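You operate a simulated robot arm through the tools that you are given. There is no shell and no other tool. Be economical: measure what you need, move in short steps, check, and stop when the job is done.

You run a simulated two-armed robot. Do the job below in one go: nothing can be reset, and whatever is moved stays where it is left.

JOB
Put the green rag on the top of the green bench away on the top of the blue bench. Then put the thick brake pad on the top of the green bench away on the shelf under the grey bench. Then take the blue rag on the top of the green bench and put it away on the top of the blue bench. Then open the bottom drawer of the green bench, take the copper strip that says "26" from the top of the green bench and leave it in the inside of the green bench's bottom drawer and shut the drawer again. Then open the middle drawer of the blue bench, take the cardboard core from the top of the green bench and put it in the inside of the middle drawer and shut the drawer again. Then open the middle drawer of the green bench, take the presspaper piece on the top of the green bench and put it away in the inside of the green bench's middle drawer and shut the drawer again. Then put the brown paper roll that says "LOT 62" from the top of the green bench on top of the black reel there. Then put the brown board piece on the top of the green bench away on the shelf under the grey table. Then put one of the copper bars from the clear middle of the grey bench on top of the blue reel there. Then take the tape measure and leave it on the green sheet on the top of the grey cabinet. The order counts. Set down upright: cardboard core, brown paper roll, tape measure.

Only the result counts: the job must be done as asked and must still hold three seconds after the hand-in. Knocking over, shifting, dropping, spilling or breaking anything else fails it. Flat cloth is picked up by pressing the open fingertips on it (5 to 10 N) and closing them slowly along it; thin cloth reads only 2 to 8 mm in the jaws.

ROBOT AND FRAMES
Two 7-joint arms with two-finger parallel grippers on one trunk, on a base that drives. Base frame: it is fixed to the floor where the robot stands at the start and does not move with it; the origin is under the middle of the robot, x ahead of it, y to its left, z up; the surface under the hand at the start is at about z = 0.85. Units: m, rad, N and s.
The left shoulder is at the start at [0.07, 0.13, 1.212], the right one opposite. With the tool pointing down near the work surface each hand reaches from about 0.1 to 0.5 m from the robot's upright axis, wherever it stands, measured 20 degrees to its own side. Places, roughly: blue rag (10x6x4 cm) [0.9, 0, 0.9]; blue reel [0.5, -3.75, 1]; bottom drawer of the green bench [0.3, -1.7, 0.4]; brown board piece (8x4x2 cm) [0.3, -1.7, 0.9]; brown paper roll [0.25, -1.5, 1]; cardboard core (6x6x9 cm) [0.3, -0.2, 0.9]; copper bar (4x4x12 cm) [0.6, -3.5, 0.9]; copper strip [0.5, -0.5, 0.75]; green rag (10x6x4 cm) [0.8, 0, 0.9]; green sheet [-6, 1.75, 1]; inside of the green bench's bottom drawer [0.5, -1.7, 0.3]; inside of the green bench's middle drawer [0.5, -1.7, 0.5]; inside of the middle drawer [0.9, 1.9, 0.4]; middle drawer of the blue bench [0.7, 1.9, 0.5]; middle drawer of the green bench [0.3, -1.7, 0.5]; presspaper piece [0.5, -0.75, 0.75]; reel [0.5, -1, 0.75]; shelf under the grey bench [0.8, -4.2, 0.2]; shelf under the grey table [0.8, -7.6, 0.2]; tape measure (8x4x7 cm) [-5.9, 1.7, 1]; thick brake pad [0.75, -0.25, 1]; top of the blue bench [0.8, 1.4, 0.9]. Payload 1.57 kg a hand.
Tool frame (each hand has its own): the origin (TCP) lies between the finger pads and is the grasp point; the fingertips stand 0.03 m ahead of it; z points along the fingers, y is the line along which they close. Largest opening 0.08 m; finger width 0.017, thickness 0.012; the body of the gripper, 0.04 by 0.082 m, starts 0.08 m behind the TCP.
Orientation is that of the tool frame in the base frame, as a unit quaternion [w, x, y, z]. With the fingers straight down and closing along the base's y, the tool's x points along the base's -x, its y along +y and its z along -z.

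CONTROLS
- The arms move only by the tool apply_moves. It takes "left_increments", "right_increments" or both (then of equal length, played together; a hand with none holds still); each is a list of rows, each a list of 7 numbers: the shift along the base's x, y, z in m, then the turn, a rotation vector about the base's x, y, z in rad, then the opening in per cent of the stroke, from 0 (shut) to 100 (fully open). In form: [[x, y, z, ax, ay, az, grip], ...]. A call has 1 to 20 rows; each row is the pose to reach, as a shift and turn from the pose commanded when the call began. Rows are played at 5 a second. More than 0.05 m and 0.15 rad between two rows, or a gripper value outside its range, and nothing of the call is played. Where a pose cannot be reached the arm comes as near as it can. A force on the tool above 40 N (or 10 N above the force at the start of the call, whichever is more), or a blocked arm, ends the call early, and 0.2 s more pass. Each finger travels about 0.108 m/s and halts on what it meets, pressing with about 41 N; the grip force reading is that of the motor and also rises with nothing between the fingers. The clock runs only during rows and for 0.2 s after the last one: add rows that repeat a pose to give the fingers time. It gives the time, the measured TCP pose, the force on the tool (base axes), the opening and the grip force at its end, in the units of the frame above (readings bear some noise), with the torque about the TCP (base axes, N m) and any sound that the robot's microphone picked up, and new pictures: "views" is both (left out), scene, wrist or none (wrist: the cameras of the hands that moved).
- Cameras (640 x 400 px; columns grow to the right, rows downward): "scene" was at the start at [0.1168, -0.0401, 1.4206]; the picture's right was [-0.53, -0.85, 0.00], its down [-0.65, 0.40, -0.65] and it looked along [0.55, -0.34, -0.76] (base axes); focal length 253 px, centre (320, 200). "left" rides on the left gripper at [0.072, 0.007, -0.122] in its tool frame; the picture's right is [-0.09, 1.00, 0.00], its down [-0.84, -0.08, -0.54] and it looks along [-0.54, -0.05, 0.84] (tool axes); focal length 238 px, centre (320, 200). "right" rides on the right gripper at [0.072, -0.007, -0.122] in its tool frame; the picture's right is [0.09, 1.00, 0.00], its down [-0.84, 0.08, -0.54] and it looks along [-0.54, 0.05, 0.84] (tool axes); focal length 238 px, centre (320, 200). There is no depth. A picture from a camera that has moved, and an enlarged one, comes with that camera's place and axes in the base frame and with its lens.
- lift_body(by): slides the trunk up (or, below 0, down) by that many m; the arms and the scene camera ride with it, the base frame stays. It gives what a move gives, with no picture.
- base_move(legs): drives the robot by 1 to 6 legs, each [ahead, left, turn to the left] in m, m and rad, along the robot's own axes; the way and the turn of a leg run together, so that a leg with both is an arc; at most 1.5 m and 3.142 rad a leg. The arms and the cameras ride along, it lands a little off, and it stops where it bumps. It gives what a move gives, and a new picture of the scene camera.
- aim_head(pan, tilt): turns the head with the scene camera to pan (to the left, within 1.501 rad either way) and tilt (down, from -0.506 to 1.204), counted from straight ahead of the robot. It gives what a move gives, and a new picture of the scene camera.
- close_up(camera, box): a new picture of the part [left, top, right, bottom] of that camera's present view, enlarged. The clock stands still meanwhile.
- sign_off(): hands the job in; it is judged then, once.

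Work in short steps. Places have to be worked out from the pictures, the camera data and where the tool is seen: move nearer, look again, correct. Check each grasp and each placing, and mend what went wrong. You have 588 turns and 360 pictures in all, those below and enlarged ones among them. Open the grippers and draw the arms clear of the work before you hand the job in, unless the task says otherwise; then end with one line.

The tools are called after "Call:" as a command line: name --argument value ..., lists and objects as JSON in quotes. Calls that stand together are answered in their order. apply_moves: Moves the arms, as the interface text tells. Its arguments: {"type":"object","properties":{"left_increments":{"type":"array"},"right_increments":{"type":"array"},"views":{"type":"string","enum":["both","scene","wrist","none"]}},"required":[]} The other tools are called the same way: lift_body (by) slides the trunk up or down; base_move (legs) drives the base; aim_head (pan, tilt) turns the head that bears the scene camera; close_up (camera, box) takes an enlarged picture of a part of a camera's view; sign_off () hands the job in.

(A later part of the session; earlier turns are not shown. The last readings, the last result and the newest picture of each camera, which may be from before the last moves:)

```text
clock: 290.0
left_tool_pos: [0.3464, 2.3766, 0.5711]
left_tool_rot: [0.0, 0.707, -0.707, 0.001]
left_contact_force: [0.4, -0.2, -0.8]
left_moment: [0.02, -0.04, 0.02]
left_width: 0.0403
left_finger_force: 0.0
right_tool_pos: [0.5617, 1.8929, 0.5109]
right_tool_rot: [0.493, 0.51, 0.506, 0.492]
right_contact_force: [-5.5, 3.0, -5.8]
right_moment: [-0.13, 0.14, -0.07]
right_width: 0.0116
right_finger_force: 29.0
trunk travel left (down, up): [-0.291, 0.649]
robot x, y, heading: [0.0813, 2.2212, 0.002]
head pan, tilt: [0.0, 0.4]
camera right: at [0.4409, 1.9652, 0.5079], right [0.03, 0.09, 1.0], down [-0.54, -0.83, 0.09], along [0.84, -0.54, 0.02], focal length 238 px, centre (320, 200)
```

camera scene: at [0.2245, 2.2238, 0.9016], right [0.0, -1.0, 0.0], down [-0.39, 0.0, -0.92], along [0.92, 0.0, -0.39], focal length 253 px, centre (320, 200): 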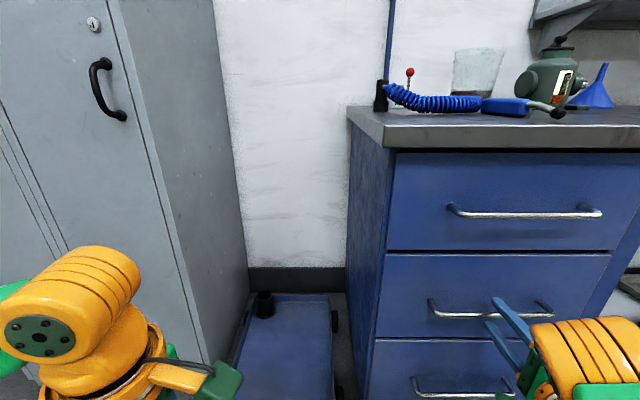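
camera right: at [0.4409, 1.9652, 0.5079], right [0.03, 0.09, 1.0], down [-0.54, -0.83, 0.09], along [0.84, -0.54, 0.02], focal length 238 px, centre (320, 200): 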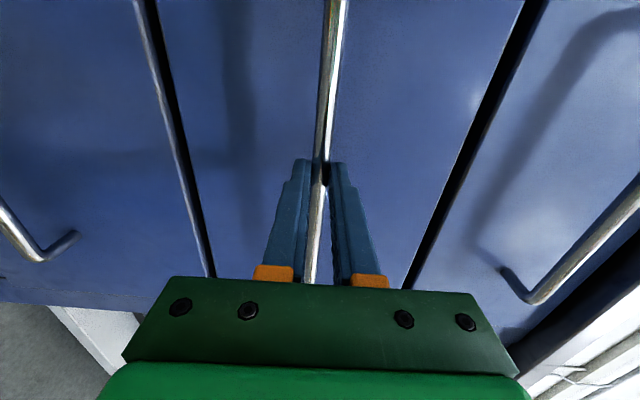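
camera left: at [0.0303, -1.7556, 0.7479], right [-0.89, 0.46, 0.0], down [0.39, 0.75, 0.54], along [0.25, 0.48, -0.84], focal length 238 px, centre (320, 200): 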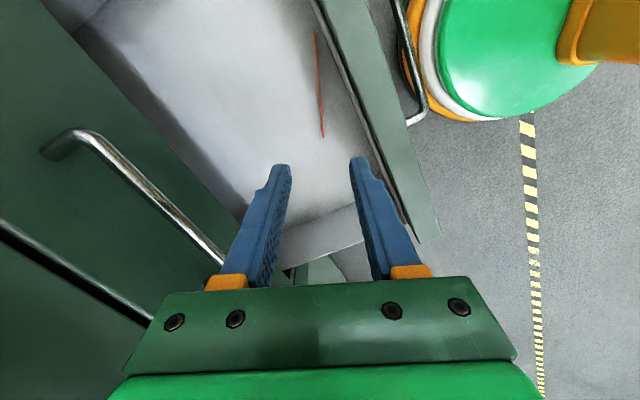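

Gripped. Pull the drawer by driving back 0.25.

Call:
base_move --legs '[[-0.12, 0, 0], [-0.13, 0, 0]]'

```text
clock: 292.1
left_tool_pos: [0.0965, 2.375, 0.572]
left_tool_rot: [-0.001, 0.709, -0.705, 0.001]
left_contact_force: [-0.3, 0.5, -0.3]
left_moment: [-0.01, 0.0, 0.03]
left_width: 0.0399
left_finger_force: 0.0
right_tool_pos: [0.315, 1.892, 0.5107]
right_tool_rot: [0.491, 0.51, 0.506, 0.493]
right_contact_force: [-1.5, -14.0, -2.6]
right_moment: [-0.25, 0.06, -0.77]
right_width: 0.0118
right_finger_force: 29.3
trunk travel left (down, up): [-0.291, 0.649]
robot x, y, heading: [-0.1695, 2.2217, 0.007]
head pan, tilt: [0.0, 0.4]
camera scene: at [-0.0246, 2.2211, 0.9016], right [0.01, -1.0, 0.0], down [-0.39, 0.0, -0.92], along [0.92, 0.01, -0.39], focal length 253 px, centre (320, 200)
```

scene: 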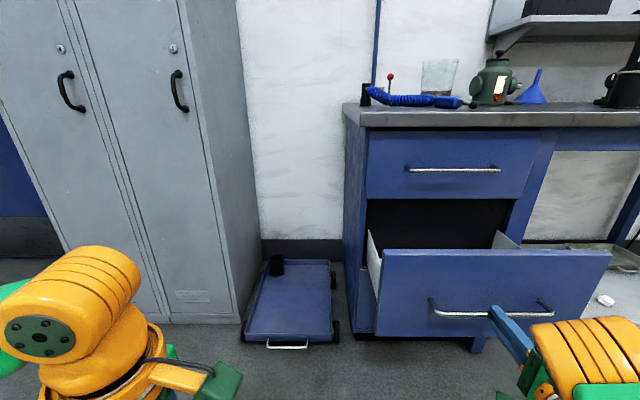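

Drawer open ~25 cm. Release, back off, raise the trunk and return to the core on the green bench.

Call:
apply_moves --right_increments '[[0, 0, 0, 0, 0, 0, 30], [0, 0, 0, 0, 0, 0, 60], [0, 0, 0, 0, 0, 0, 60]]' --views "none"

Call:
base_move --legs '[[-0.45, 0, 0]]'

Call:
lift_body --by 0.4

Call:
lift_body --by 0.16

Call:
base_move --legs '[[0, -1.3, 0], [0, -1.2, 0]]'

Call:
aim_head --pan 0.0 --tilt 0.7

```text
clock: 292.9
left_tool_pos: [0.0963, 2.3767, 0.5706]
left_tool_rot: [0.0, 0.71, -0.705, 0.001]
left_contact_force: [-0.4, 0.6, 0.5]
left_moment: [-0.01, 0.01, 0.01]
left_width: 0.0399
left_finger_force: 0.1
right_tool_pos: [0.3164, 1.8938, 0.5117]
right_tool_rot: [0.492, 0.508, 0.506, 0.493]
right_contact_force: [0.2, 1.4, 0.4]
right_moment: [0.01, 0.01, 0.04]
right_width: 0.048
right_finger_force: 0.1
trunk travel left (down, up): [-0.291, 0.649]
robot x, y, heading: [-0.1693, 2.2206, 0.007]
head pan, tilt: [0.0, 0.4]
```

```text
clock: 295.6
left_tool_pos: [-0.3571, 2.3727, 0.5715]
left_tool_rot: [0.0, 0.711, -0.704, 0.002]
left_contact_force: [-0.3, -0.2, -0.1]
left_moment: [0.03, 0.02, -0.01]
left_width: 0.04
left_finger_force: 0.1
right_tool_pos: [-0.135, 1.8899, 0.5103]
right_tool_rot: [0.491, 0.508, 0.507, 0.494]
right_contact_force: [0.7, 0.8, 0.3]
right_moment: [-0.02, 0.01, 0.01]
right_width: 0.048
right_finger_force: 0.1
trunk travel left (down, up): [-0.291, 0.649]
robot x, y, heading: [-0.6185, 2.213, 0.009]
head pan, tilt: [0.0, 0.4]
camera scene: at [-0.4769, 2.2192, 0.9017], right [0.01, -1.0, 0.0], down [-0.39, 0.0, -0.92], along [0.92, 0.01, -0.39], focal length 253 px, centre (320, 200)
```

scene: 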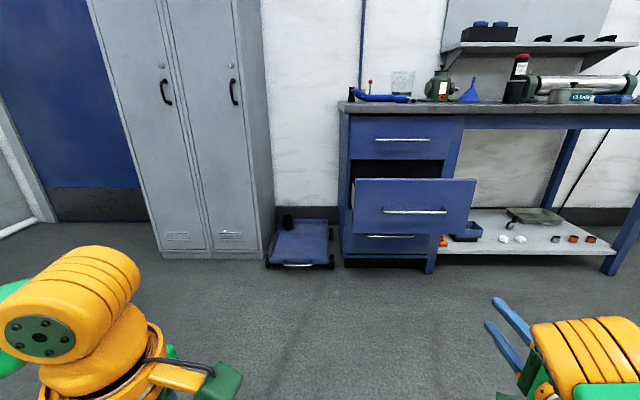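

```text
clock: 299.4
left_tool_pos: [-0.3558, 2.3725, 0.9701]
left_tool_rot: [0.0, 0.711, -0.704, 0.002]
left_contact_force: [0.2, -0.2, -1.2]
left_moment: [0.0, 0.01, -0.01]
left_width: 0.0398
left_finger_force: 0.1
right_tool_pos: [-0.135, 1.8903, 0.9123]
right_tool_rot: [0.491, 0.508, 0.507, 0.494]
right_contact_force: [0.3, -0.3, -0.1]
right_moment: [0.02, 0.03, 0.05]
right_width: 0.0481
right_finger_force: 0.1
trunk travel left (down, up): [-0.691, 0.249]
robot x, y, heading: [-0.6232, 2.2166, 0.012]
head pan, tilt: [0.0, 0.4]
```

```text
clock: 301.3
left_tool_pos: [-0.3555, 2.3721, 1.1305]
left_tool_rot: [0.0, 0.71, -0.704, 0.001]
left_contact_force: [-0.8, -0.6, -0.1]
left_moment: [-0.02, 0.0, -0.01]
left_width: 0.0398
left_finger_force: 0.1
right_tool_pos: [-0.1357, 1.8915, 1.0713]
right_tool_rot: [0.491, 0.509, 0.507, 0.493]
right_contact_force: [0.5, 0.1, -1.0]
right_moment: [0.02, -0.02, 0.0]
right_width: 0.0479
right_finger_force: 0.0
trunk travel left (down, up): [-0.851, 0.089]
robot x, y, heading: [-0.6188, 2.2199, 0.013]
head pan, tilt: [0.0, 0.4]
```

```text
clock: 313.3
left_tool_pos: [-0.3227, -0.0974, 1.1315]
left_tool_rot: [0.0, -0.704, 0.71, -0.001]
left_contact_force: [0.3, 0.3, 0.6]
left_moment: [-0.03, 0.0, 0.0]
left_width: 0.0399
left_finger_force: 0.0
right_tool_pos: [-0.1111, -0.5837, 1.0724]
right_tool_rot: [0.496, 0.513, 0.502, 0.488]
right_contact_force: [-0.4, 0.2, 0.3]
right_moment: [0.01, 0.0, 0.03]
right_width: 0.0478
right_finger_force: 0.0
trunk travel left (down, up): [-0.851, 0.089]
robot x, y, heading: [-0.592, -0.2527, -0.007]
head pan, tilt: [0.0, 0.4]
camera scene: at [-0.4463, -0.2481, 1.4617], right [-0.01, -1.0, 0.0], down [-0.39, 0.0, -0.92], along [0.92, -0.01, -0.39], focal length 253 px, centre (320, 200)
```

scene: 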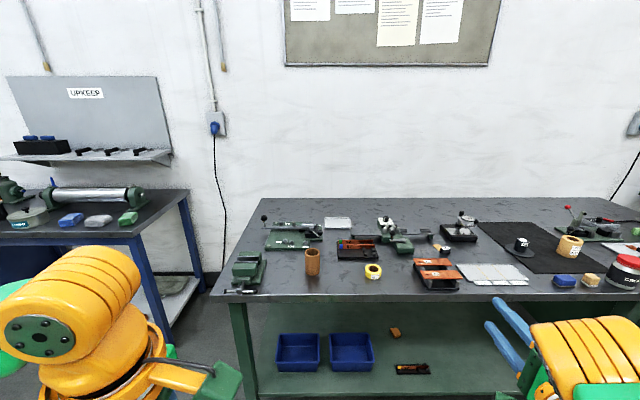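

```text
clock: 314.1
left_tool_pos: [-0.3226, -0.0982, 1.1316]
left_tool_rot: [-0.001, -0.704, 0.71, -0.001]
left_contact_force: [-0.3, 0.1, -0.6]
left_moment: [0.0, -0.03, -0.01]
left_width: 0.0399
left_finger_force: 0.0
right_tool_pos: [-0.1114, -0.5842, 1.0726]
right_tool_rot: [0.496, 0.513, 0.502, 0.489]
right_contact_force: [-0.4, 0.1, -0.7]
right_moment: [-0.01, -0.01, -0.01]
right_width: 0.0478
right_finger_force: 0.1
trunk travel left (down, up): [-0.851, 0.089]
robot x, y, heading: [-0.5941, -0.25, -0.006]
head pan, tilt: [0.0, 0.7]
camera scene: at [-0.454, -0.2491, 1.4349], right [-0.01, -1.0, 0.0], down [-0.64, 0.0, -0.77], along [0.77, -0.01, -0.64], focal length 253 px, centre (320, 200)
```

scene: 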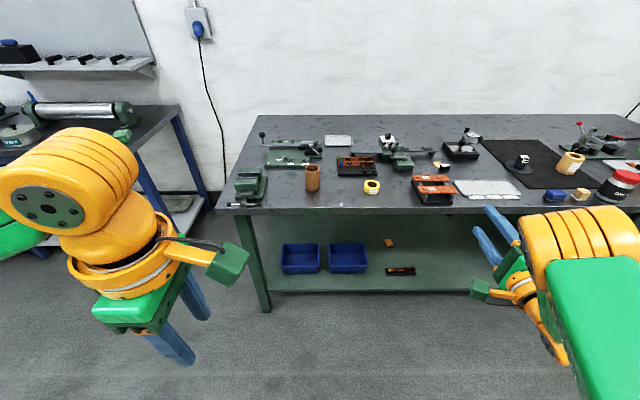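

Core ≈(0.32,-0.235). Open the left hand and drive there.

Call:
base_move --legs '[[0, -0.11, 0.006], [0.58, 0, 0]]'

Call:
apply_moves --left_increments '[[0.02, -0.01, 0, 0, 0, 0, 70], [0.04, -0.02, -0.03, 0, 0, 0, 100]]' --views "wrist"

```text
clock: 318.2
left_tool_pos: [0.2469, -0.1987, 1.1314]
left_tool_rot: [0.0, 0.712, -0.702, 0.001]
left_contact_force: [-0.2, 0.0, 0.2]
left_moment: [0.02, -0.06, -0.01]
left_width: 0.0398
left_finger_force: 0.0
right_tool_pos: [0.4695, -0.6803, 1.0722]
right_tool_rot: [0.491, 0.506, 0.508, 0.495]
right_contact_force: [0.2, 0.0, -0.5]
right_moment: [0.04, -0.03, 0.01]
right_width: 0.0478
right_finger_force: 0.1
trunk travel left (down, up): [-0.851, 0.089]
robot x, y, heading: [-0.014, -0.3548, 0.016]
head pan, tilt: [0.0, 0.7]
camera scene: at [0.1178, -0.3524, 1.435], right [0.02, -1.0, 0.0], down [-0.64, -0.01, -0.77], along [0.77, 0.01, -0.64], focal length 253 px, centre (320, 200)
```

scene: 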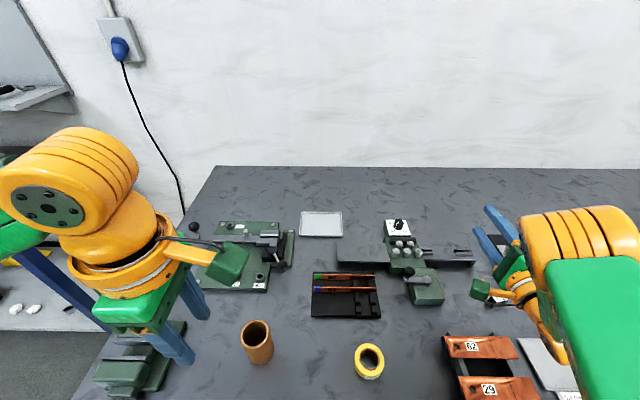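

```text
clock: 318.8
left_tool_pos: [0.2913, -0.2189, 1.0997]
left_tool_rot: [0.001, 0.712, -0.702, 0.001]
left_contact_force: [0.1, -0.5, 0.2]
left_moment: [0.02, 0.01, 0.03]
left_width: 0.0801
left_finger_force: 0.0
right_tool_pos: [0.4719, -0.6804, 1.071]
right_tool_rot: [0.49, 0.506, 0.509, 0.495]
right_contact_force: [0.5, 0.5, -0.2]
right_moment: [0.0, -0.01, 0.02]
right_width: 0.0479
right_finger_force: 0.1
trunk travel left (down, up): [-0.851, 0.089]
robot x, y, heading: [-0.0156, -0.3559, 0.015]
head pan, tilt: [0.0, 0.7]
camera left: at [0.2854, -0.2895, 1.2224], right [-1.0, 0.08, 0.0], down [0.07, 0.84, 0.54], along [0.04, 0.54, -0.84], focal length 238 px, centre (320, 200)
```

left: 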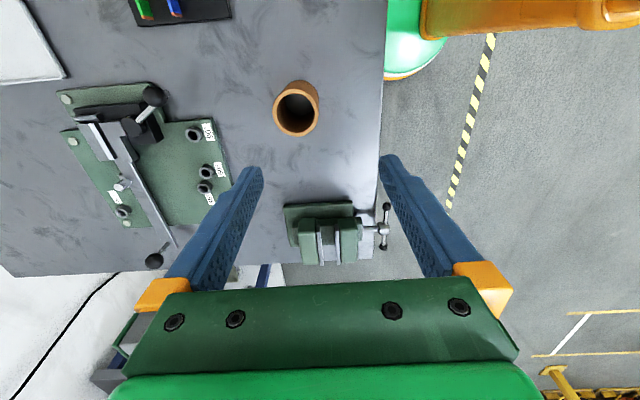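

Core centre ≈(0.317,-0.227). Align above and descend to z≈1.0.

Call:
apply_moves --left_increments '[[0.026, -0.009, -0.03, 0, 0, -0.015, 100], [0.026, -0.009, -0.07, 0, 0, -0.015, 100], [0.026, -0.009, -0.1, 0, 0, -0.015, 100]]' --views "wrist"

```text
clock: 319.6
left_tool_pos: [0.3125, -0.2268, 1.0011]
left_tool_rot: [-0.001, -0.707, 0.707, -0.001]
left_contact_force: [-0.3, 0.0, 0.5]
left_moment: [0.0, 0.02, 0.02]
left_width: 0.0799
left_finger_force: 0.0
right_tool_pos: [0.4699, -0.6793, 1.0724]
right_tool_rot: [0.49, 0.506, 0.508, 0.495]
right_contact_force: [-0.6, 0.2, 0.3]
right_moment: [0.02, -0.01, 0.03]
right_width: 0.0478
right_finger_force: 0.1
trunk travel left (down, up): [-0.851, 0.089]
robot x, y, heading: [-0.0124, -0.3547, 0.016]
head pan, tilt: [0.0, 0.7]
camera left: at [0.3063, -0.2984, 1.1241], right [-1.0, 0.09, 0.0], down [0.08, 0.84, 0.54], along [0.05, 0.54, -0.84], focal length 238 px, centre (320, 200)
```

left: 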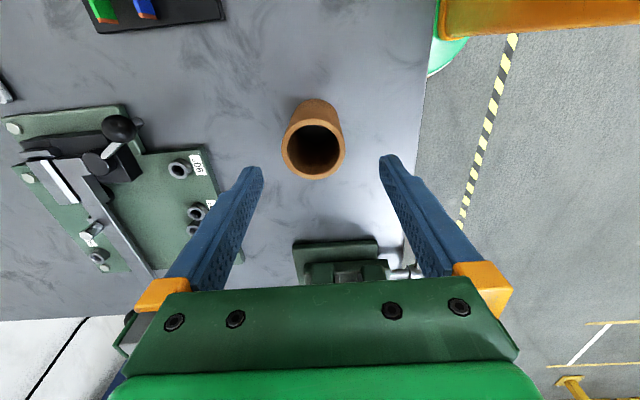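

Core Ø≈55 mm, top z≈0.93, centre (0.319,-0.226). Descend around it and close.

Call:
apply_moves --left_increments '[[0.0065, 0.001, -0.04, 0, 0, 0, 100], [0.0065, 0.001, -0.08, 0, 0, 0, 100], [0.0065, 0.001, -0.1, 0, 0, 0, 100], [0.0065, 0.001, -0.1, 0, 0, 0, 60], [0.0065, 0.001, -0.1, 0, 0, 0, 30], [0.0065, 0.001, -0.1, 0, 0, 0, 30]]' --views "wrist"

```text
clock: 321.0
left_tool_pos: [0.3195, -0.2261, 0.9016]
left_tool_rot: [0.0, -0.706, 0.708, -0.002]
left_contact_force: [0.3, -0.8, 0.8]
left_moment: [-0.02, 0.0, 0.05]
left_width: 0.0513
left_finger_force: 40.7
right_tool_pos: [0.4705, -0.6797, 1.0716]
right_tool_rot: [0.49, 0.507, 0.508, 0.495]
right_contact_force: [0.0, 0.3, -0.3]
right_moment: [0.03, 0.01, -0.05]
right_width: 0.0479
right_finger_force: 0.1
trunk travel left (down, up): [-0.851, 0.089]
robot x, y, heading: [-0.0157, -0.3531, 0.019]
head pan, tilt: [0.0, 0.7]
camera left: at [0.3123, -0.2966, 1.0237], right [-1.0, 0.09, 0.0], down [0.08, 0.84, 0.54], along [0.05, 0.54, -0.84], focal length 238 px, centre (320, 200)
```

left: 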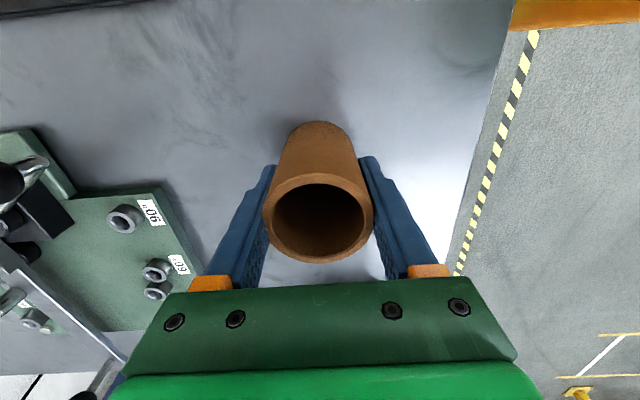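

Core gripped at 51 mm. Lift, back out and carry it to the blue drawer.

Call:
apply_moves --left_increments '[[0, 0, 0.05, 0, 0, 0, 30], [0, 0, 0.1, 0, 0, 0, 30], [0, 0, 0.15, 0, 0, 0, 30], [0, 0, 0.2, 0, 0, 0, 30]]' --views "none"

Call:
base_move --legs '[[-0.6, 0, 0], [0, 1.25, 0], [0, 1.0, 0], [0, 0, -0.3]]'

Call:
lift_body --by -0.38

Call:
aim_head --pan 0.2 --tilt 0.7

```text
clock: 322.0
left_tool_pos: [0.3181, -0.2267, 1.1006]
left_tool_rot: [0.0, 0.707, -0.707, 0.002]
left_contact_force: [-0.3, 0.0, -0.1]
left_moment: [0.0, 0.02, 0.01]
left_width: 0.0508
left_finger_force: 40.7
right_tool_pos: [0.4704, -0.6813, 1.0724]
right_tool_rot: [0.489, 0.506, 0.509, 0.495]
right_contact_force: [0.0, 0.1, 0.2]
right_moment: [-0.01, 0.0, -0.01]
right_width: 0.0479
right_finger_force: 0.0
trunk travel left (down, up): [-0.851, 0.089]
robot x, y, heading: [-0.0185, -0.3562, 0.019]
head pan, tilt: [0.0, 0.7]
```

```text
clock: 336.9
left_tool_pos: [-0.2905, 1.8967, 1.1006]
left_tool_rot: [-0.001, -0.592, 0.806, -0.002]
left_contact_force: [0.2, 0.0, -0.9]
left_moment: [0.03, 0.02, 0.02]
left_width: 0.0506
left_finger_force: 41.0
right_tool_pos: [-0.282, 1.4186, 1.0714]
right_tool_rot: [0.56, 0.577, 0.426, 0.415]
right_contact_force: [1.0, 1.0, -0.1]
right_moment: [0.0, 0.02, -0.02]
right_width: 0.0479
right_finger_force: 0.1
trunk travel left (down, up): [-0.851, 0.089]
robot x, y, heading: [-0.6482, 1.8744, -0.287]
head pan, tilt: [0.0, 0.7]
camera scene: at [-0.519, 1.8356, 1.4348], right [-0.28, -0.96, 0.0], down [-0.62, 0.18, -0.76], along [0.73, -0.22, -0.64], focal length 253 px, centre (320, 200)
```

scene: 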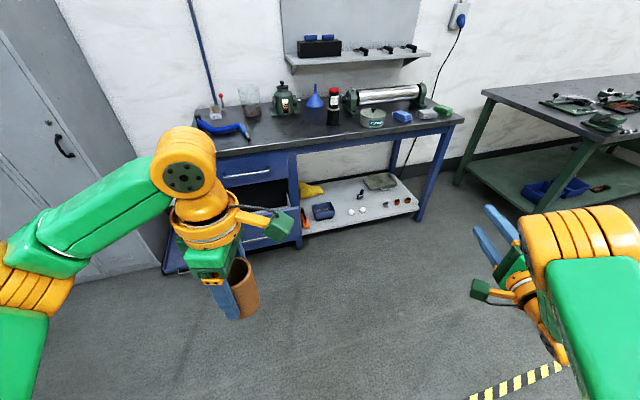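

```text
clock: 340.6
left_tool_pos: [-0.2912, 1.8954, 0.7196]
left_tool_rot: [0.0, -0.592, 0.806, -0.001]
left_contact_force: [-0.7, 0.3, -1.4]
left_moment: [0.03, 0.0, -0.01]
left_width: 0.0508
left_finger_force: 40.8
right_tool_pos: [-0.2832, 1.4171, 0.6912]
right_tool_rot: [0.559, 0.578, 0.426, 0.415]
right_contact_force: [-0.1, -0.4, -0.3]
right_moment: [0.03, 0.01, -0.01]
right_width: 0.0481
right_finger_force: 0.1
trunk travel left (down, up): [-0.471, 0.469]
robot x, y, heading: [-0.6518, 1.8748, -0.287]
head pan, tilt: [0.0, 0.7]
```

```text
clock: 341.3
left_tool_pos: [-0.2913, 1.8952, 0.72]
left_tool_rot: [0.0, -0.592, 0.806, -0.002]
left_contact_force: [-0.3, -0.5, 0.1]
left_moment: [0.01, -0.01, 0.0]
left_width: 0.0505
left_finger_force: 41.0
right_tool_pos: [-0.2832, 1.4175, 0.6916]
right_tool_rot: [0.559, 0.578, 0.426, 0.416]
right_contact_force: [0.0, 0.1, -0.6]
right_moment: [0.05, -0.01, 0.03]
right_width: 0.0482
right_finger_force: 0.1
trunk travel left (down, up): [-0.471, 0.469]
robot x, y, heading: [-0.651, 1.871, -0.289]
head pan, tilt: [0.201, 0.7]
camera scene: at [-0.5164, 1.8513, 1.0548], right [-0.09, -1.0, 0.0], down [-0.64, 0.06, -0.76], along [0.76, -0.07, -0.64], focal length 253 px, centre (320, 200)
```

scene: 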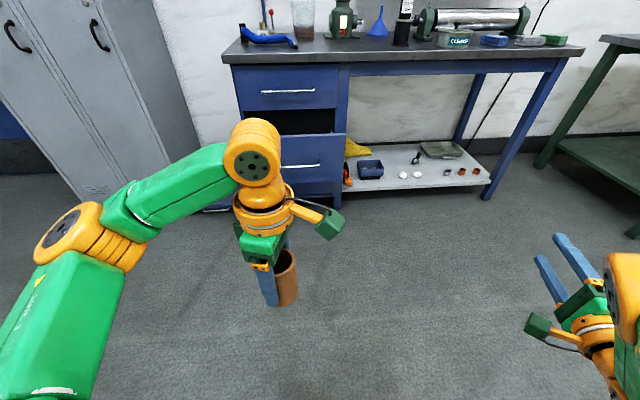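

Advance 0.6 m in world x and check the wrist view.

Call:
base_move --legs '[[0.575, 0.17, 0]]'

Call:
close_up --camera "left" --box '[0, 0, 640, 400]'

```text
clock: 344.8
left_tool_pos: [0.3167, 1.8798, 0.721]
left_tool_rot: [0.0, -0.588, 0.809, -0.001]
left_contact_force: [1.1, -1.8, -0.3]
left_moment: [-0.02, 0.01, 0.0]
left_width: 0.0504
left_finger_force: 41.3
right_tool_pos: [0.3215, 1.4027, 0.6918]
right_tool_rot: [0.561, 0.579, 0.423, 0.413]
right_contact_force: [0.8, 0.1, 0.4]
right_moment: [-0.03, 0.04, -0.01]
right_width: 0.0481
right_finger_force: 0.0
trunk travel left (down, up): [-0.471, 0.469]
robot x, y, heading: [-0.0437, 1.8626, -0.3]
head pan, tilt: [0.201, 0.7]
camera scene: at [0.0908, 1.8386, 1.0548], right [-0.1, -1.0, 0.0], down [-0.64, 0.06, -0.76], along [0.76, -0.07, -0.64], focal length 253 px, centre (320, 200)
```

scene: 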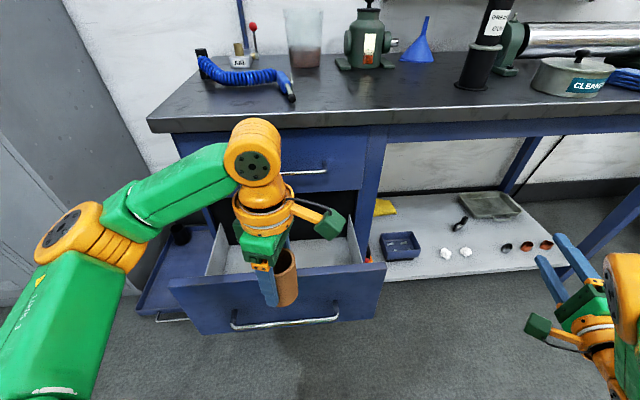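

```text
1.00 times, centred on (320, 200) of left (not enlarged: the box is as wide or as high as the picture)
camera zoom: at [0.2884, 1.8148, 0.842], right [-0.92, 0.39, 0.0], down [0.33, 0.77, 0.54], along [0.21, 0.5, -0.84], focal length 238 px, centre (320, 200)
```

zoom: 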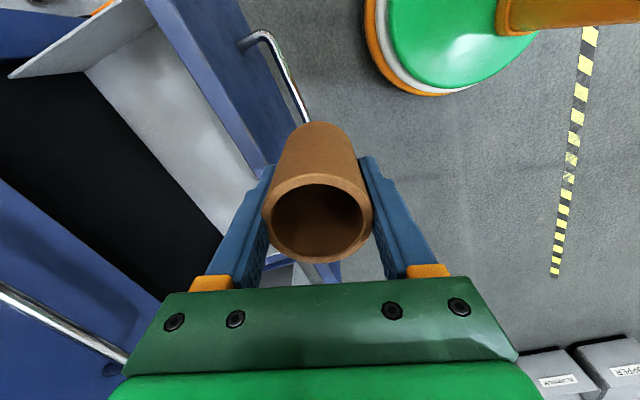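

Drawer interior is exposed x≈0.38–0.6. Advance to TCP (0.455,1.89).

Call:
base_move --legs '[[0.126, 0.05, 0]]'

Call:
apply_moves --left_increments '[[0, 0, -0.03, 0, 0, 0, 30], [0, 0, -0.06, 0, 0, 0, 30]]' --views "both"

```text
clock: 346.1
left_tool_pos: [0.4521, 1.8914, 0.7213]
left_tool_rot: [0.0, -0.588, 0.809, 0.0]
left_contact_force: [-0.2, -0.1, -0.4]
left_moment: [0.04, -0.01, 0.02]
left_width: 0.0504
left_finger_force: 41.1
right_tool_pos: [0.4573, 1.414, 0.6923]
right_tool_rot: [0.56, 0.58, 0.424, 0.412]
right_contact_force: [0.4, -0.2, 0.9]
right_moment: [-0.02, 0.0, 0.01]
right_width: 0.048
right_finger_force: 0.0
trunk travel left (down, up): [-0.471, 0.469]
robot x, y, heading: [0.0962, 1.8701, -0.299]
head pan, tilt: [0.201, 0.7]
camera scene: at [0.2271, 1.8495, 1.0547], right [-0.1, -1.0, 0.0], down [-0.64, 0.06, -0.76], along [0.76, -0.07, -0.64], focal length 253 px, centre (320, 200)
```

scene: 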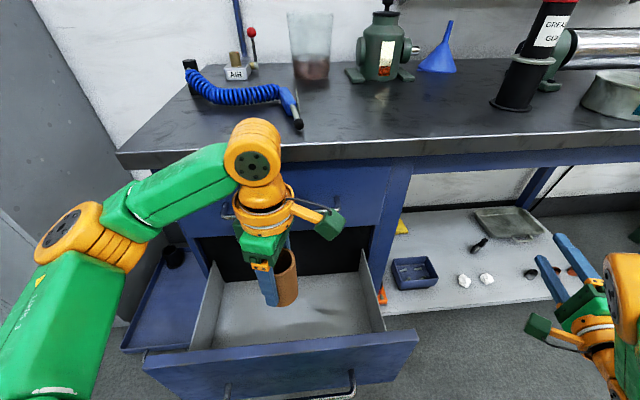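

```text
clock: 346.7
left_tool_pos: [0.4527, 1.8904, 0.6607]
left_tool_rot: [0.0, -0.588, 0.809, -0.001]
left_contact_force: [-0.2, -1.0, 0.0]
left_moment: [0.01, 0.0, -0.02]
left_width: 0.0507
left_finger_force: 40.8
right_tool_pos: [0.4558, 1.4134, 0.6921]
right_tool_rot: [0.561, 0.58, 0.423, 0.412]
right_contact_force: [-0.4, -0.5, 0.1]
right_moment: [0.0, 0.02, -0.01]
right_width: 0.048
right_finger_force: 0.0
trunk travel left (down, up): [-0.471, 0.469]
robot x, y, heading: [0.0932, 1.8715, -0.293]
head pan, tilt: [0.201, 0.7]
camera scene: at [0.2269, 1.8495, 1.0548], right [-0.1, -1.0, 0.0], down [-0.64, 0.06, -0.76], along [0.76, -0.07, -0.64], focal length 253 px, centre (320, 200)
camera left: at [0.4234, 1.8251, 0.7831], right [-0.92, 0.4, 0.0], down [0.33, 0.77, 0.54], along [0.22, 0.5, -0.84], focal length 238 px, centre (320, 200)
```

scene: 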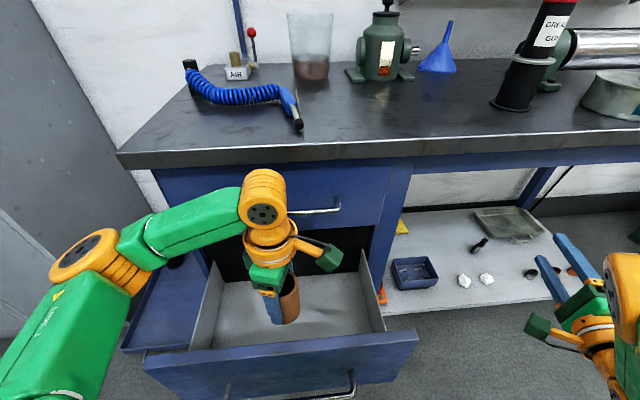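
left: 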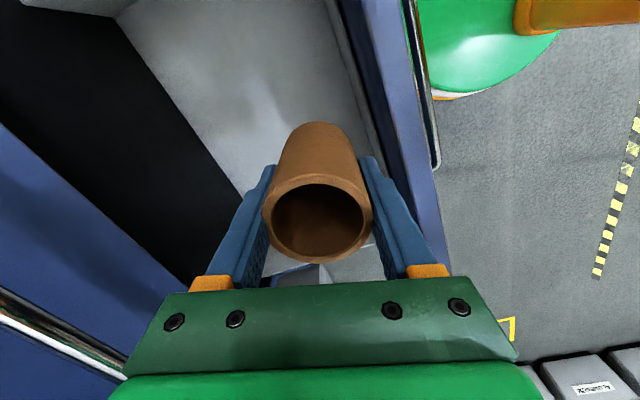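

Core is over the drawer floor. Lower toward contact.

Call:
apply_moves --left_increments '[[0, 0, -0.04, 0, 0, 0, 30], [0, 0, -0.08, 0, 0, 0, 30], [0, 0, -0.11, 0, 0, 0, 30], [0, 0, -0.125, 0, 0, 0, 30], [0, 0, -0.135, 0, 0, 0, 30], [0, 0, -0.145, 0, 0, 0, 30], [0, 0, -0.155, 0, 0, 0, 30], [0, 0, -0.165, 0, 0, 0, 30]]' --views "wrist"

```text
clock: 348.5
left_tool_pos: [0.4528, 1.8913, 0.4948]
left_tool_rot: [0.0, -0.588, 0.809, -0.002]
left_contact_force: [0.2, -0.4, -0.9]
left_moment: [-0.01, -0.02, 0.02]
left_width: 0.0503
left_finger_force: 40.7
right_tool_pos: [0.4565, 1.4136, 0.6924]
right_tool_rot: [0.561, 0.58, 0.423, 0.413]
right_contact_force: [0.6, -0.4, -0.1]
right_moment: [0.01, 0.02, 0.01]
right_width: 0.048
right_finger_force: 0.1
trunk travel left (down, up): [-0.471, 0.469]
robot x, y, heading: [0.0945, 1.8729, -0.295]
head pan, tilt: [0.201, 0.7]
camera left: at [0.4249, 1.8253, 0.6162], right [-0.92, 0.4, 0.0], down [0.33, 0.77, 0.54], along [0.21, 0.5, -0.84], focal length 238 px, centre (320, 200)
```

left: 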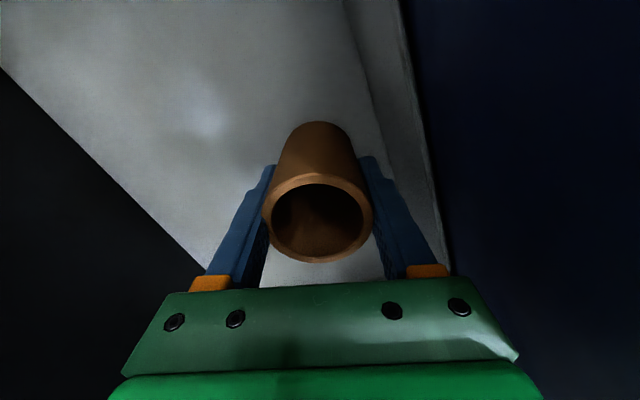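

Call:
apply_moves --left_increments '[[0, 0, -0.008, 0, 0, 0, 30], [0, 0, -0.016, 0, 0, 0, 30], [0, 0, -0.024, 0, 0, 0, 30], [0, 0, -0.032, 0, 0, 0, 30], [0, 0, -0.04, 0, 0, 0, 30]]' --views "wrist"

```text
clock: 349.5
left_tool_pos: [0.4544, 1.8909, 0.4681]
left_tool_rot: [0.004, -0.589, 0.808, -0.005]
left_contact_force: [-0.6, 6.2, 30.1]
left_moment: [0.3, 0.72, -0.11]
left_width: 0.0502
left_finger_force: 40.7
right_tool_pos: [0.4557, 1.4141, 0.6944]
right_tool_rot: [0.561, 0.579, 0.423, 0.413]
right_contact_force: [-0.1, 0.2, -0.1]
right_moment: [0.0, 0.0, -0.02]
right_width: 0.0479
right_finger_force: 0.0
trunk travel left (down, up): [-0.471, 0.469]
robot x, y, heading: [0.0929, 1.872, -0.296]
head pan, tilt: [0.201, 0.7]
stopped in row 5 (left hand): the force on the tool passed its limit at 43 N (the readings are from after the stop); the commanded pose is now the measured one
camera left: at [0.4248, 1.826, 0.5905], right [-0.92, 0.39, -0.01], down [0.32, 0.77, 0.54], along [0.22, 0.49, -0.84], focal length 238 px, centre (320, 200)
```

left: 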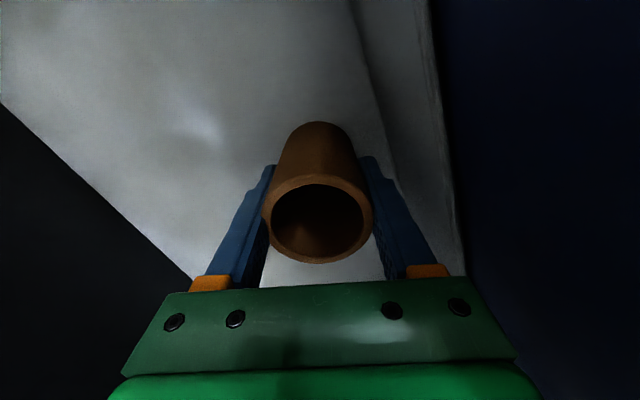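

Contact. Ease 2.5 mm, open gently, and rise.

Call:
apply_moves --left_increments '[[0, 0, 0.0025, 0, 0, 0, 50], [0, 0, 0.0025, 0, 0, 0, 66], [0, 0, 0.0025, 0, 0, 0, 74], [0, 0, 0.0025, 0, 0, 0, 80], [0, 0, 0.0025, 0, 0, 0, 82], [0, 0, 0.03, 0, 0, 0, 82], [0, 0, 0.07, 0, 0, 0, 82], [0, 0, 0.115, 0, 0, 0, 82], [0, 0, 0.16, 0, 0, 0, 82], [0, 0, 0.205, 0, 0, 0, 82], [0, 0, 0.25, 0, 0, 0, 82]]' --views "both"

```text
clock: 351.9
left_tool_pos: [0.4534, 1.8895, 0.7204]
left_tool_rot: [0.003, -0.588, 0.809, -0.003]
left_contact_force: [-0.5, -0.5, -0.8]
left_moment: [-0.02, 0.03, -0.03]
left_width: 0.0656
left_finger_force: 0.0
right_tool_pos: [0.457, 1.4133, 0.6914]
right_tool_rot: [0.561, 0.58, 0.423, 0.413]
right_contact_force: [0.3, 0.1, 0.3]
right_moment: [-0.02, 0.0, 0.02]
right_width: 0.0479
right_finger_force: 0.1
trunk travel left (down, up): [-0.471, 0.469]
robot x, y, heading: [0.0932, 1.8732, -0.292]
head pan, tilt: [0.201, 0.7]
camera scene: at [0.2261, 1.8494, 1.0548], right [-0.1, -1.0, 0.0], down [-0.64, 0.06, -0.77], along [0.76, -0.07, -0.64], focal length 253 px, centre (320, 200)
camera left: at [0.4246, 1.8241, 0.8413], right [-0.92, 0.39, -0.01], down [0.33, 0.77, 0.54], along [0.22, 0.5, -0.84], focal length 238 px, centre (320, 200)
```

scene: 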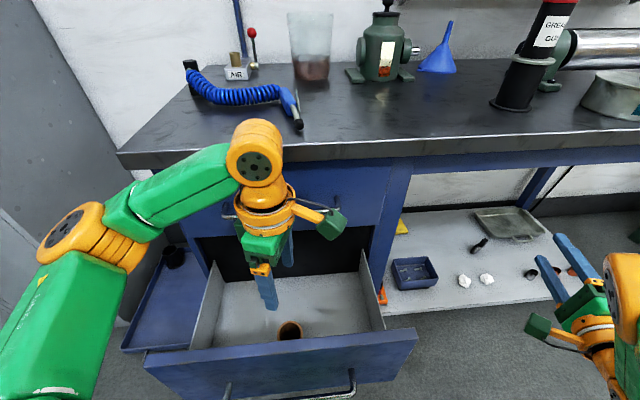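
left: 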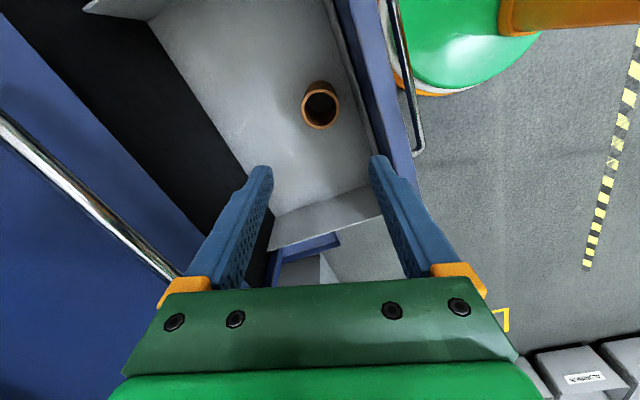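

Core stands upright in the drawer. Back out, straighten, align the right hand, and push the drawer shut.

Call:
base_move --legs '[[-0.479, -0.144, 0], [0, 0, 0.293], [0, 0.352, 0]]'

Call:
lift_body --by -0.179

Call:
apply_moves --left_increments '[[-0.04, 0.02, 0, 0, 0, 0, 50], [-0.08, 0.03, 0, 0, 0, 0, 50], [-0.12, 0.04, 0, 0, 0, 0, 50]]' --views "none"

```text
clock: 357.6
left_tool_pos: [-0.0515, 2.3381, 0.7187]
left_tool_rot: [0.003, -0.699, 0.715, -0.004]
left_contact_force: [-1.0, -0.7, 0.0]
left_moment: [-0.02, -0.01, 0.01]
left_width: 0.0657
left_finger_force: 0.0
right_tool_pos: [0.0864, 1.8843, 0.6918]
right_tool_rot: [0.496, 0.511, 0.503, 0.489]
right_contact_force: [-1.3, -0.4, 0.3]
right_moment: [0.0, -0.01, 0.01]
right_width: 0.048
right_finger_force: 0.1
trunk travel left (down, up): [-0.471, 0.469]
robot x, y, heading: [-0.3919, 2.2157, -0.006]
head pan, tilt: [0.201, 0.7]
camera scene: at [-0.258, 2.2353, 1.0548], right [0.19, -0.98, 0.0], down [-0.63, -0.12, -0.76], along [0.75, 0.15, -0.64], focal length 253 px, centre (320, 200)
```

scene: 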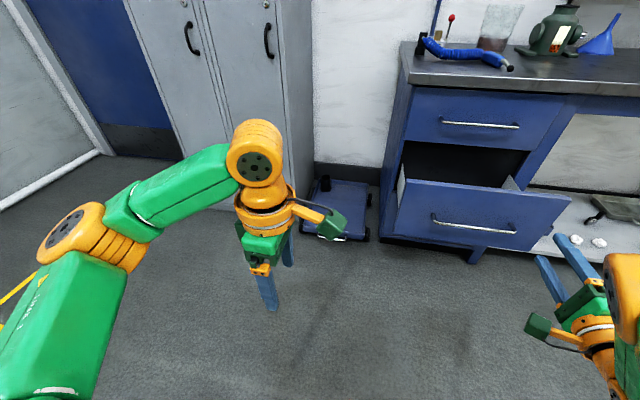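

```text
clock: 359.6
left_tool_pos: [-0.052, 2.3391, 0.5403]
left_tool_rot: [0.002, -0.699, 0.715, -0.003]
left_contact_force: [-0.5, -0.3, -0.6]
left_moment: [0.0, -0.04, -0.01]
left_width: 0.0655
left_finger_force: 0.1
right_tool_pos: [0.0868, 1.8829, 0.5144]
right_tool_rot: [0.495, 0.512, 0.503, 0.49]
right_contact_force: [0.6, -0.1, -0.6]
right_moment: [-0.01, 0.01, -0.01]
right_width: 0.0478
right_finger_force: 0.0
trunk travel left (down, up): [-0.292, 0.648]
robot x, y, heading: [-0.3901, 2.2189, -0.006]
head pan, tilt: [0.201, 0.7]
```

```text
clock: 360.4
left_tool_pos: [-0.1686, 2.3754, 0.5391]
left_tool_rot: [0.001, -0.699, 0.715, -0.004]
left_contact_force: [-0.1, 0.5, 0.5]
left_moment: [0.0, 0.03, 0.0]
left_width: 0.0401
left_finger_force: 0.2
right_tool_pos: [0.0868, 1.8829, 0.5133]
right_tool_rot: [0.496, 0.512, 0.502, 0.489]
right_contact_force: [0.6, -0.3, 0.0]
right_moment: [0.02, -0.02, -0.01]
right_width: 0.048
right_finger_force: 0.1
trunk travel left (down, up): [-0.292, 0.648]
robot x, y, heading: [-0.3923, 2.2174, -0.005]
head pan, tilt: [0.201, 0.7]
```

Push forward in legs.

Call:
base_move --legs '[[0.22, 0, 0.005], [0.22, 0, 0], [0.1, 0, 0]]'

```text
clock: 364.1
left_tool_pos: [0.3398, 2.3742, 0.5412]
left_tool_rot: [0.003, -0.699, 0.715, -0.005]
left_contact_force: [-0.2, 0.7, -0.1]
left_moment: [0.0, 0.03, 0.0]
left_width: 0.0401
left_finger_force: 0.0
right_tool_pos: [0.5911, 1.8835, 0.5123]
right_tool_rot: [0.494, 0.511, 0.505, 0.49]
right_contact_force: [-8.6, 3.5, 2.7]
right_moment: [-0.09, -0.41, 0.14]
right_width: 0.0505
right_finger_force: 1.6
trunk travel left (down, up): [-0.292, 0.648]
robot x, y, heading: [0.1158, 2.213, -0.006]
head pan, tilt: [0.201, 0.7]
stopped in leg 3: the force on the tool passed its limit at 158 N (the readings are from after the stop); the commanded pose is now the measured one
camera scene: at [0.2488, 2.2346, 0.8762], right [0.19, -0.98, 0.0], down [-0.63, -0.13, -0.77], along [0.75, 0.15, -0.64], focal length 253 px, centre (320, 200)
```

scene: 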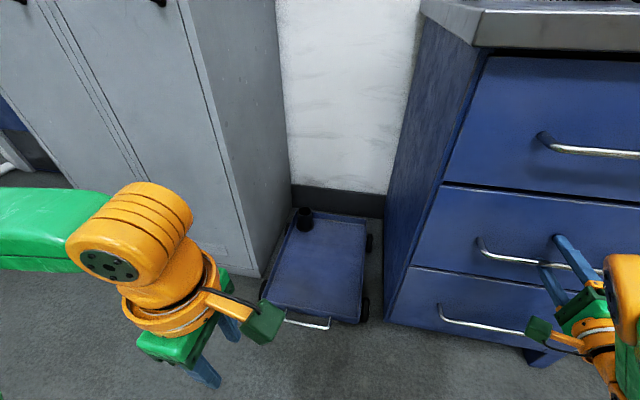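

Blue drawer is shut. Now to the green bench's middle drawer: back off, raise 0.07, drive right.

Call:
base_move --legs '[[-0.3, 0, 0], [-0.4, 0, 0], [0, -1.5, 0], [0, -1.5, 0], [0, -0.57, 0]]'

Call:
lift_body --by 0.07

Call:
close_up --camera "right" --box '[0, 0, 640, 400]'

```text
clock: 385.2
left_tool_pos: [-0.4599, -1.1858, 0.539]
left_tool_rot: [0.002, -0.702, 0.712, -0.002]
left_contact_force: [-0.3, 0.1, -0.4]
left_moment: [0.0, -0.01, -0.01]
left_width: 0.0401
left_finger_force: 0.1
right_tool_pos: [-0.2045, -1.6743, 0.5113]
right_tool_rot: [0.491, 0.511, 0.507, 0.491]
right_contact_force: [-0.2, 0.4, -0.3]
right_moment: [-0.04, -0.01, -0.02]
right_width: 0.0479
right_finger_force: 0.0
trunk travel left (down, up): [-0.292, 0.648]
robot x, y, heading: [-0.6843, -1.3459, 0.001]
head pan, tilt: [0.201, 0.7]
camera scene: at [-0.548, -1.3258, 0.8758], right [0.2, -0.98, 0.0], down [-0.63, -0.13, -0.76], along [0.75, 0.15, -0.64], focal length 253 px, centre (320, 200)
```

scene: 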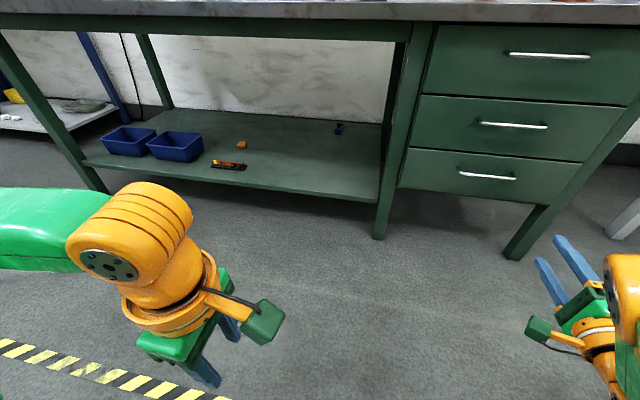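

```text
clock: 386.2
left_tool_pos: [-0.4585, -1.1848, 0.6097]
left_tool_rot: [0.002, -0.701, 0.713, -0.003]
left_contact_force: [0.3, -0.6, -0.2]
left_moment: [0.0, -0.02, 0.03]
left_width: 0.04
left_finger_force: 0.1
right_tool_pos: [-0.2044, -1.6753, 0.5798]
right_tool_rot: [0.492, 0.511, 0.506, 0.491]
right_contact_force: [-0.1, -0.6, 0.9]
right_moment: [-0.07, -0.01, -0.01]
right_width: 0.0481
right_finger_force: 0.1
trunk travel left (down, up): [-0.362, 0.578]
robot x, y, heading: [-0.683, -1.3418, 0.0]
head pan, tilt: [0.201, 0.7]
```

```text
1.00 times, centred on (320, 200) of right (not enlarged: the box is as wide or as high as the picture)
camera zoom: at [-0.3258, -1.6018, 0.578], right [0.04, 0.09, 1.0], down [-0.54, -0.83, 0.09], along [0.84, -0.54, 0.02], focal length 238 px, centre (320, 200)
```

zoom: 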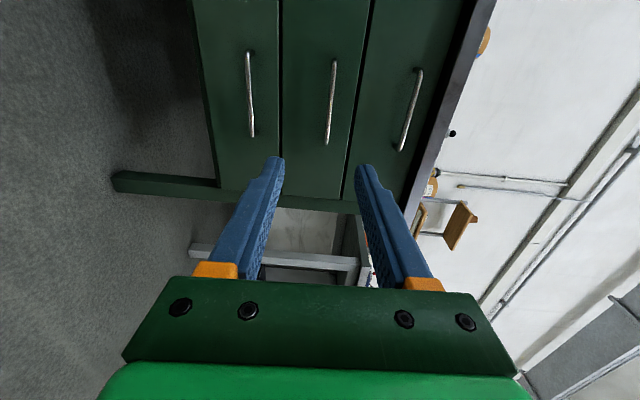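

Middle handle at z≈0.59, y≈-1.70. Raise 1 cm, shift right 2 cm, approach.

Call:
lift_body --by 0.009

Call:
base_move --legs '[[0.3, -0.022, 0]]'

Call:
close_up --camera "right" --box '[0, 0, 640, 400]'

```text
clock: 386.8
left_tool_pos: [-0.4603, -1.1846, 0.6202]
left_tool_rot: [0.001, -0.702, 0.713, -0.002]
left_contact_force: [1.1, -0.3, 0.3]
left_moment: [0.02, -0.01, 0.02]
left_width: 0.0398
left_finger_force: 0.0
right_tool_pos: [-0.2036, -1.6744, 0.5891]
right_tool_rot: [0.492, 0.51, 0.507, 0.491]
right_contact_force: [-0.1, -1.1, 0.6]
right_moment: [-0.01, 0.03, -0.01]
right_width: 0.048
right_finger_force: 0.1
trunk travel left (down, up): [-0.371, 0.569]
robot x, y, heading: [-0.6836, -1.3441, -0.003]
head pan, tilt: [0.201, 0.7]
```

```text
clock: 388.9
left_tool_pos: [-0.1615, -1.2063, 0.6179]
left_tool_rot: [0.002, -0.703, 0.711, -0.003]
left_contact_force: [-0.2, 0.2, 0.3]
left_moment: [-0.01, 0.03, -0.03]
left_width: 0.0401
left_finger_force: 0.1
right_tool_pos: [0.0967, -1.6956, 0.5898]
right_tool_rot: [0.49, 0.51, 0.508, 0.492]
right_contact_force: [-0.7, 0.3, 0.6]
right_moment: [-0.02, -0.02, 0.0]
right_width: 0.0478
right_finger_force: 0.1
trunk travel left (down, up): [-0.371, 0.569]
robot x, y, heading: [-0.3834, -1.3608, 0.006]
head pan, tilt: [0.201, 0.7]
camera scene: at [-0.2497, -1.3469, 0.9547], right [0.2, -0.98, 0.0], down [-0.63, -0.13, -0.76], along [0.75, 0.16, -0.64], focal length 253 px, centre (320, 200)
```

scene: 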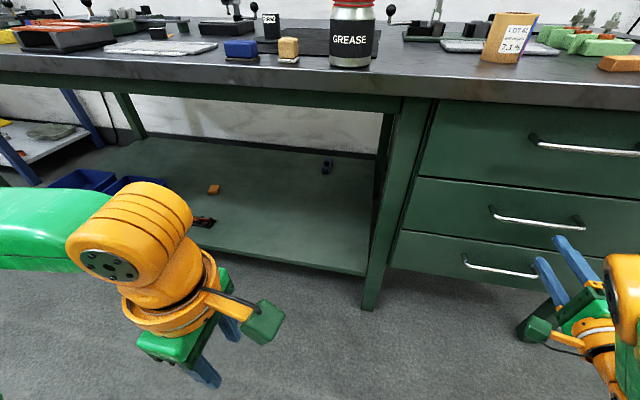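

```text
1.00 times, centred on (320, 200) of right (not enlarged: the box is as wide or as high as the picture)
camera zoom: at [-0.0268, -1.6222, 0.5869], right [0.04, 0.09, 1.0], down [-0.54, -0.84, 0.09], along [0.84, -0.54, 0.02], focal length 238 px, centre (320, 200)
```

zoom: 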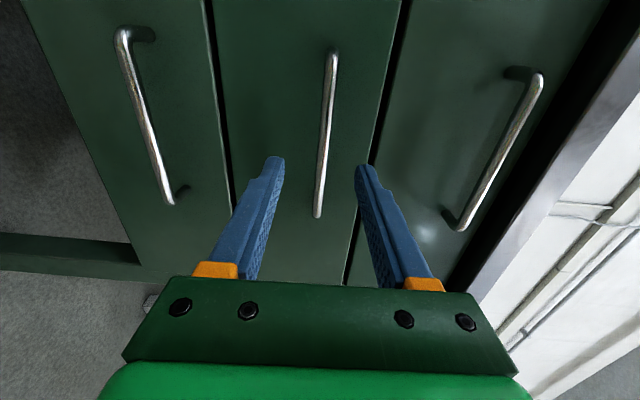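

Aligned. Advance 7.5 cm, grip, and pull.

Call:
base_move --legs '[[0.075, 0, -0.005]]'

Call:
apply_moves --right_increments '[[0, 0, 0, 0, 0, 0, 30], [0, 0, 0, 0, 0, 0, 0], [0, 0, 0, 0, 0, 0, 0]]' --views "none"

Call:
base_move --legs '[[-0.12, 0, 0], [-0.13, 0, 0]]'

```text
clock: 389.9
left_tool_pos: [-0.0864, -1.207, 0.6188]
left_tool_rot: [0.002, -0.701, 0.713, -0.002]
left_contact_force: [0.2, -0.5, 0.2]
left_moment: [-0.01, 0.03, 0.0]
left_width: 0.0399
left_finger_force: 0.2
right_tool_pos: [0.1681, -1.6959, 0.5895]
right_tool_rot: [0.492, 0.511, 0.506, 0.49]
right_contact_force: [-0.5, 0.9, -0.2]
right_moment: [0.03, -0.02, 0.03]
right_width: 0.0479
right_finger_force: 0.0
trunk travel left (down, up): [-0.371, 0.569]
robot x, y, heading: [-0.3099, -1.3681, 0.001]
head pan, tilt: [0.201, 0.7]
camera scene: at [-0.1756, -1.3472, 0.9547], right [0.2, -0.98, 0.0], down [-0.63, -0.13, -0.76], along [0.75, 0.15, -0.64], focal length 253 px, centre (320, 200)
```

scene: 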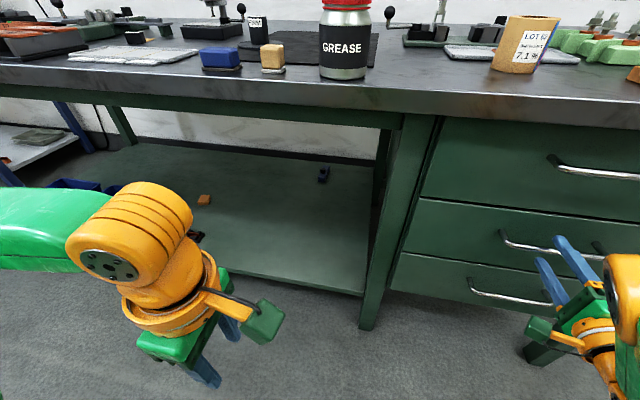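

```text
clock: 390.7
left_tool_pos: [-0.0867, -1.207, 0.6184]
left_tool_rot: [0.004, -0.7, 0.714, -0.002]
left_contact_force: [0.1, 0.1, -0.1]
left_moment: [-0.01, -0.03, 0.03]
left_width: 0.0403
left_finger_force: 0.1
right_tool_pos: [0.1682, -1.6962, 0.5904]
right_tool_rot: [0.492, 0.51, 0.507, 0.49]
right_contact_force: [1.3, -3.2, 6.7]
right_moment: [-0.1, -0.18, 0.14]
right_width: 0.0117
right_finger_force: 29.4
trunk travel left (down, up): [-0.371, 0.569]
robot x, y, heading: [-0.3115, -1.3681, -0.003]
head pan, tilt: [0.201, 0.7]
```

```text
clock: 392.8
left_tool_pos: [-0.3366, -1.2076, 0.6195]
left_tool_rot: [0.004, -0.702, 0.712, -0.004]
left_contact_force: [0.3, 0.4, -0.4]
left_moment: [0.02, 0.01, 0.01]
left_width: 0.0398
left_finger_force: 0.0
right_tool_pos: [-0.0817, -1.6968, 0.5897]
right_tool_rot: [0.492, 0.51, 0.506, 0.492]
right_contact_force: [0.0, -12.9, 10.9]
right_moment: [-0.13, -0.23, -0.81]
right_width: 0.0117
right_finger_force: 29.4
trunk travel left (down, up): [-0.371, 0.569]
robot x, y, heading: [-0.5627, -1.3662, 0.003]
head pan, tilt: [0.201, 0.7]
camera scene: at [-0.4268, -1.3482, 0.9552], right [0.2, -0.98, 0.0], down [-0.63, -0.13, -0.77], along [0.75, 0.16, -0.64], focal length 253 px, centre (320, 200)
```

scene: 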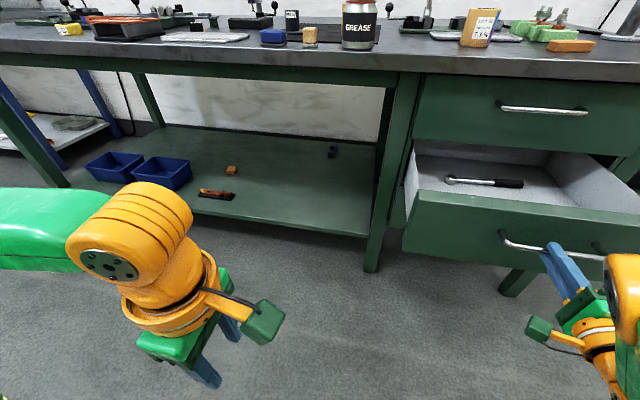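

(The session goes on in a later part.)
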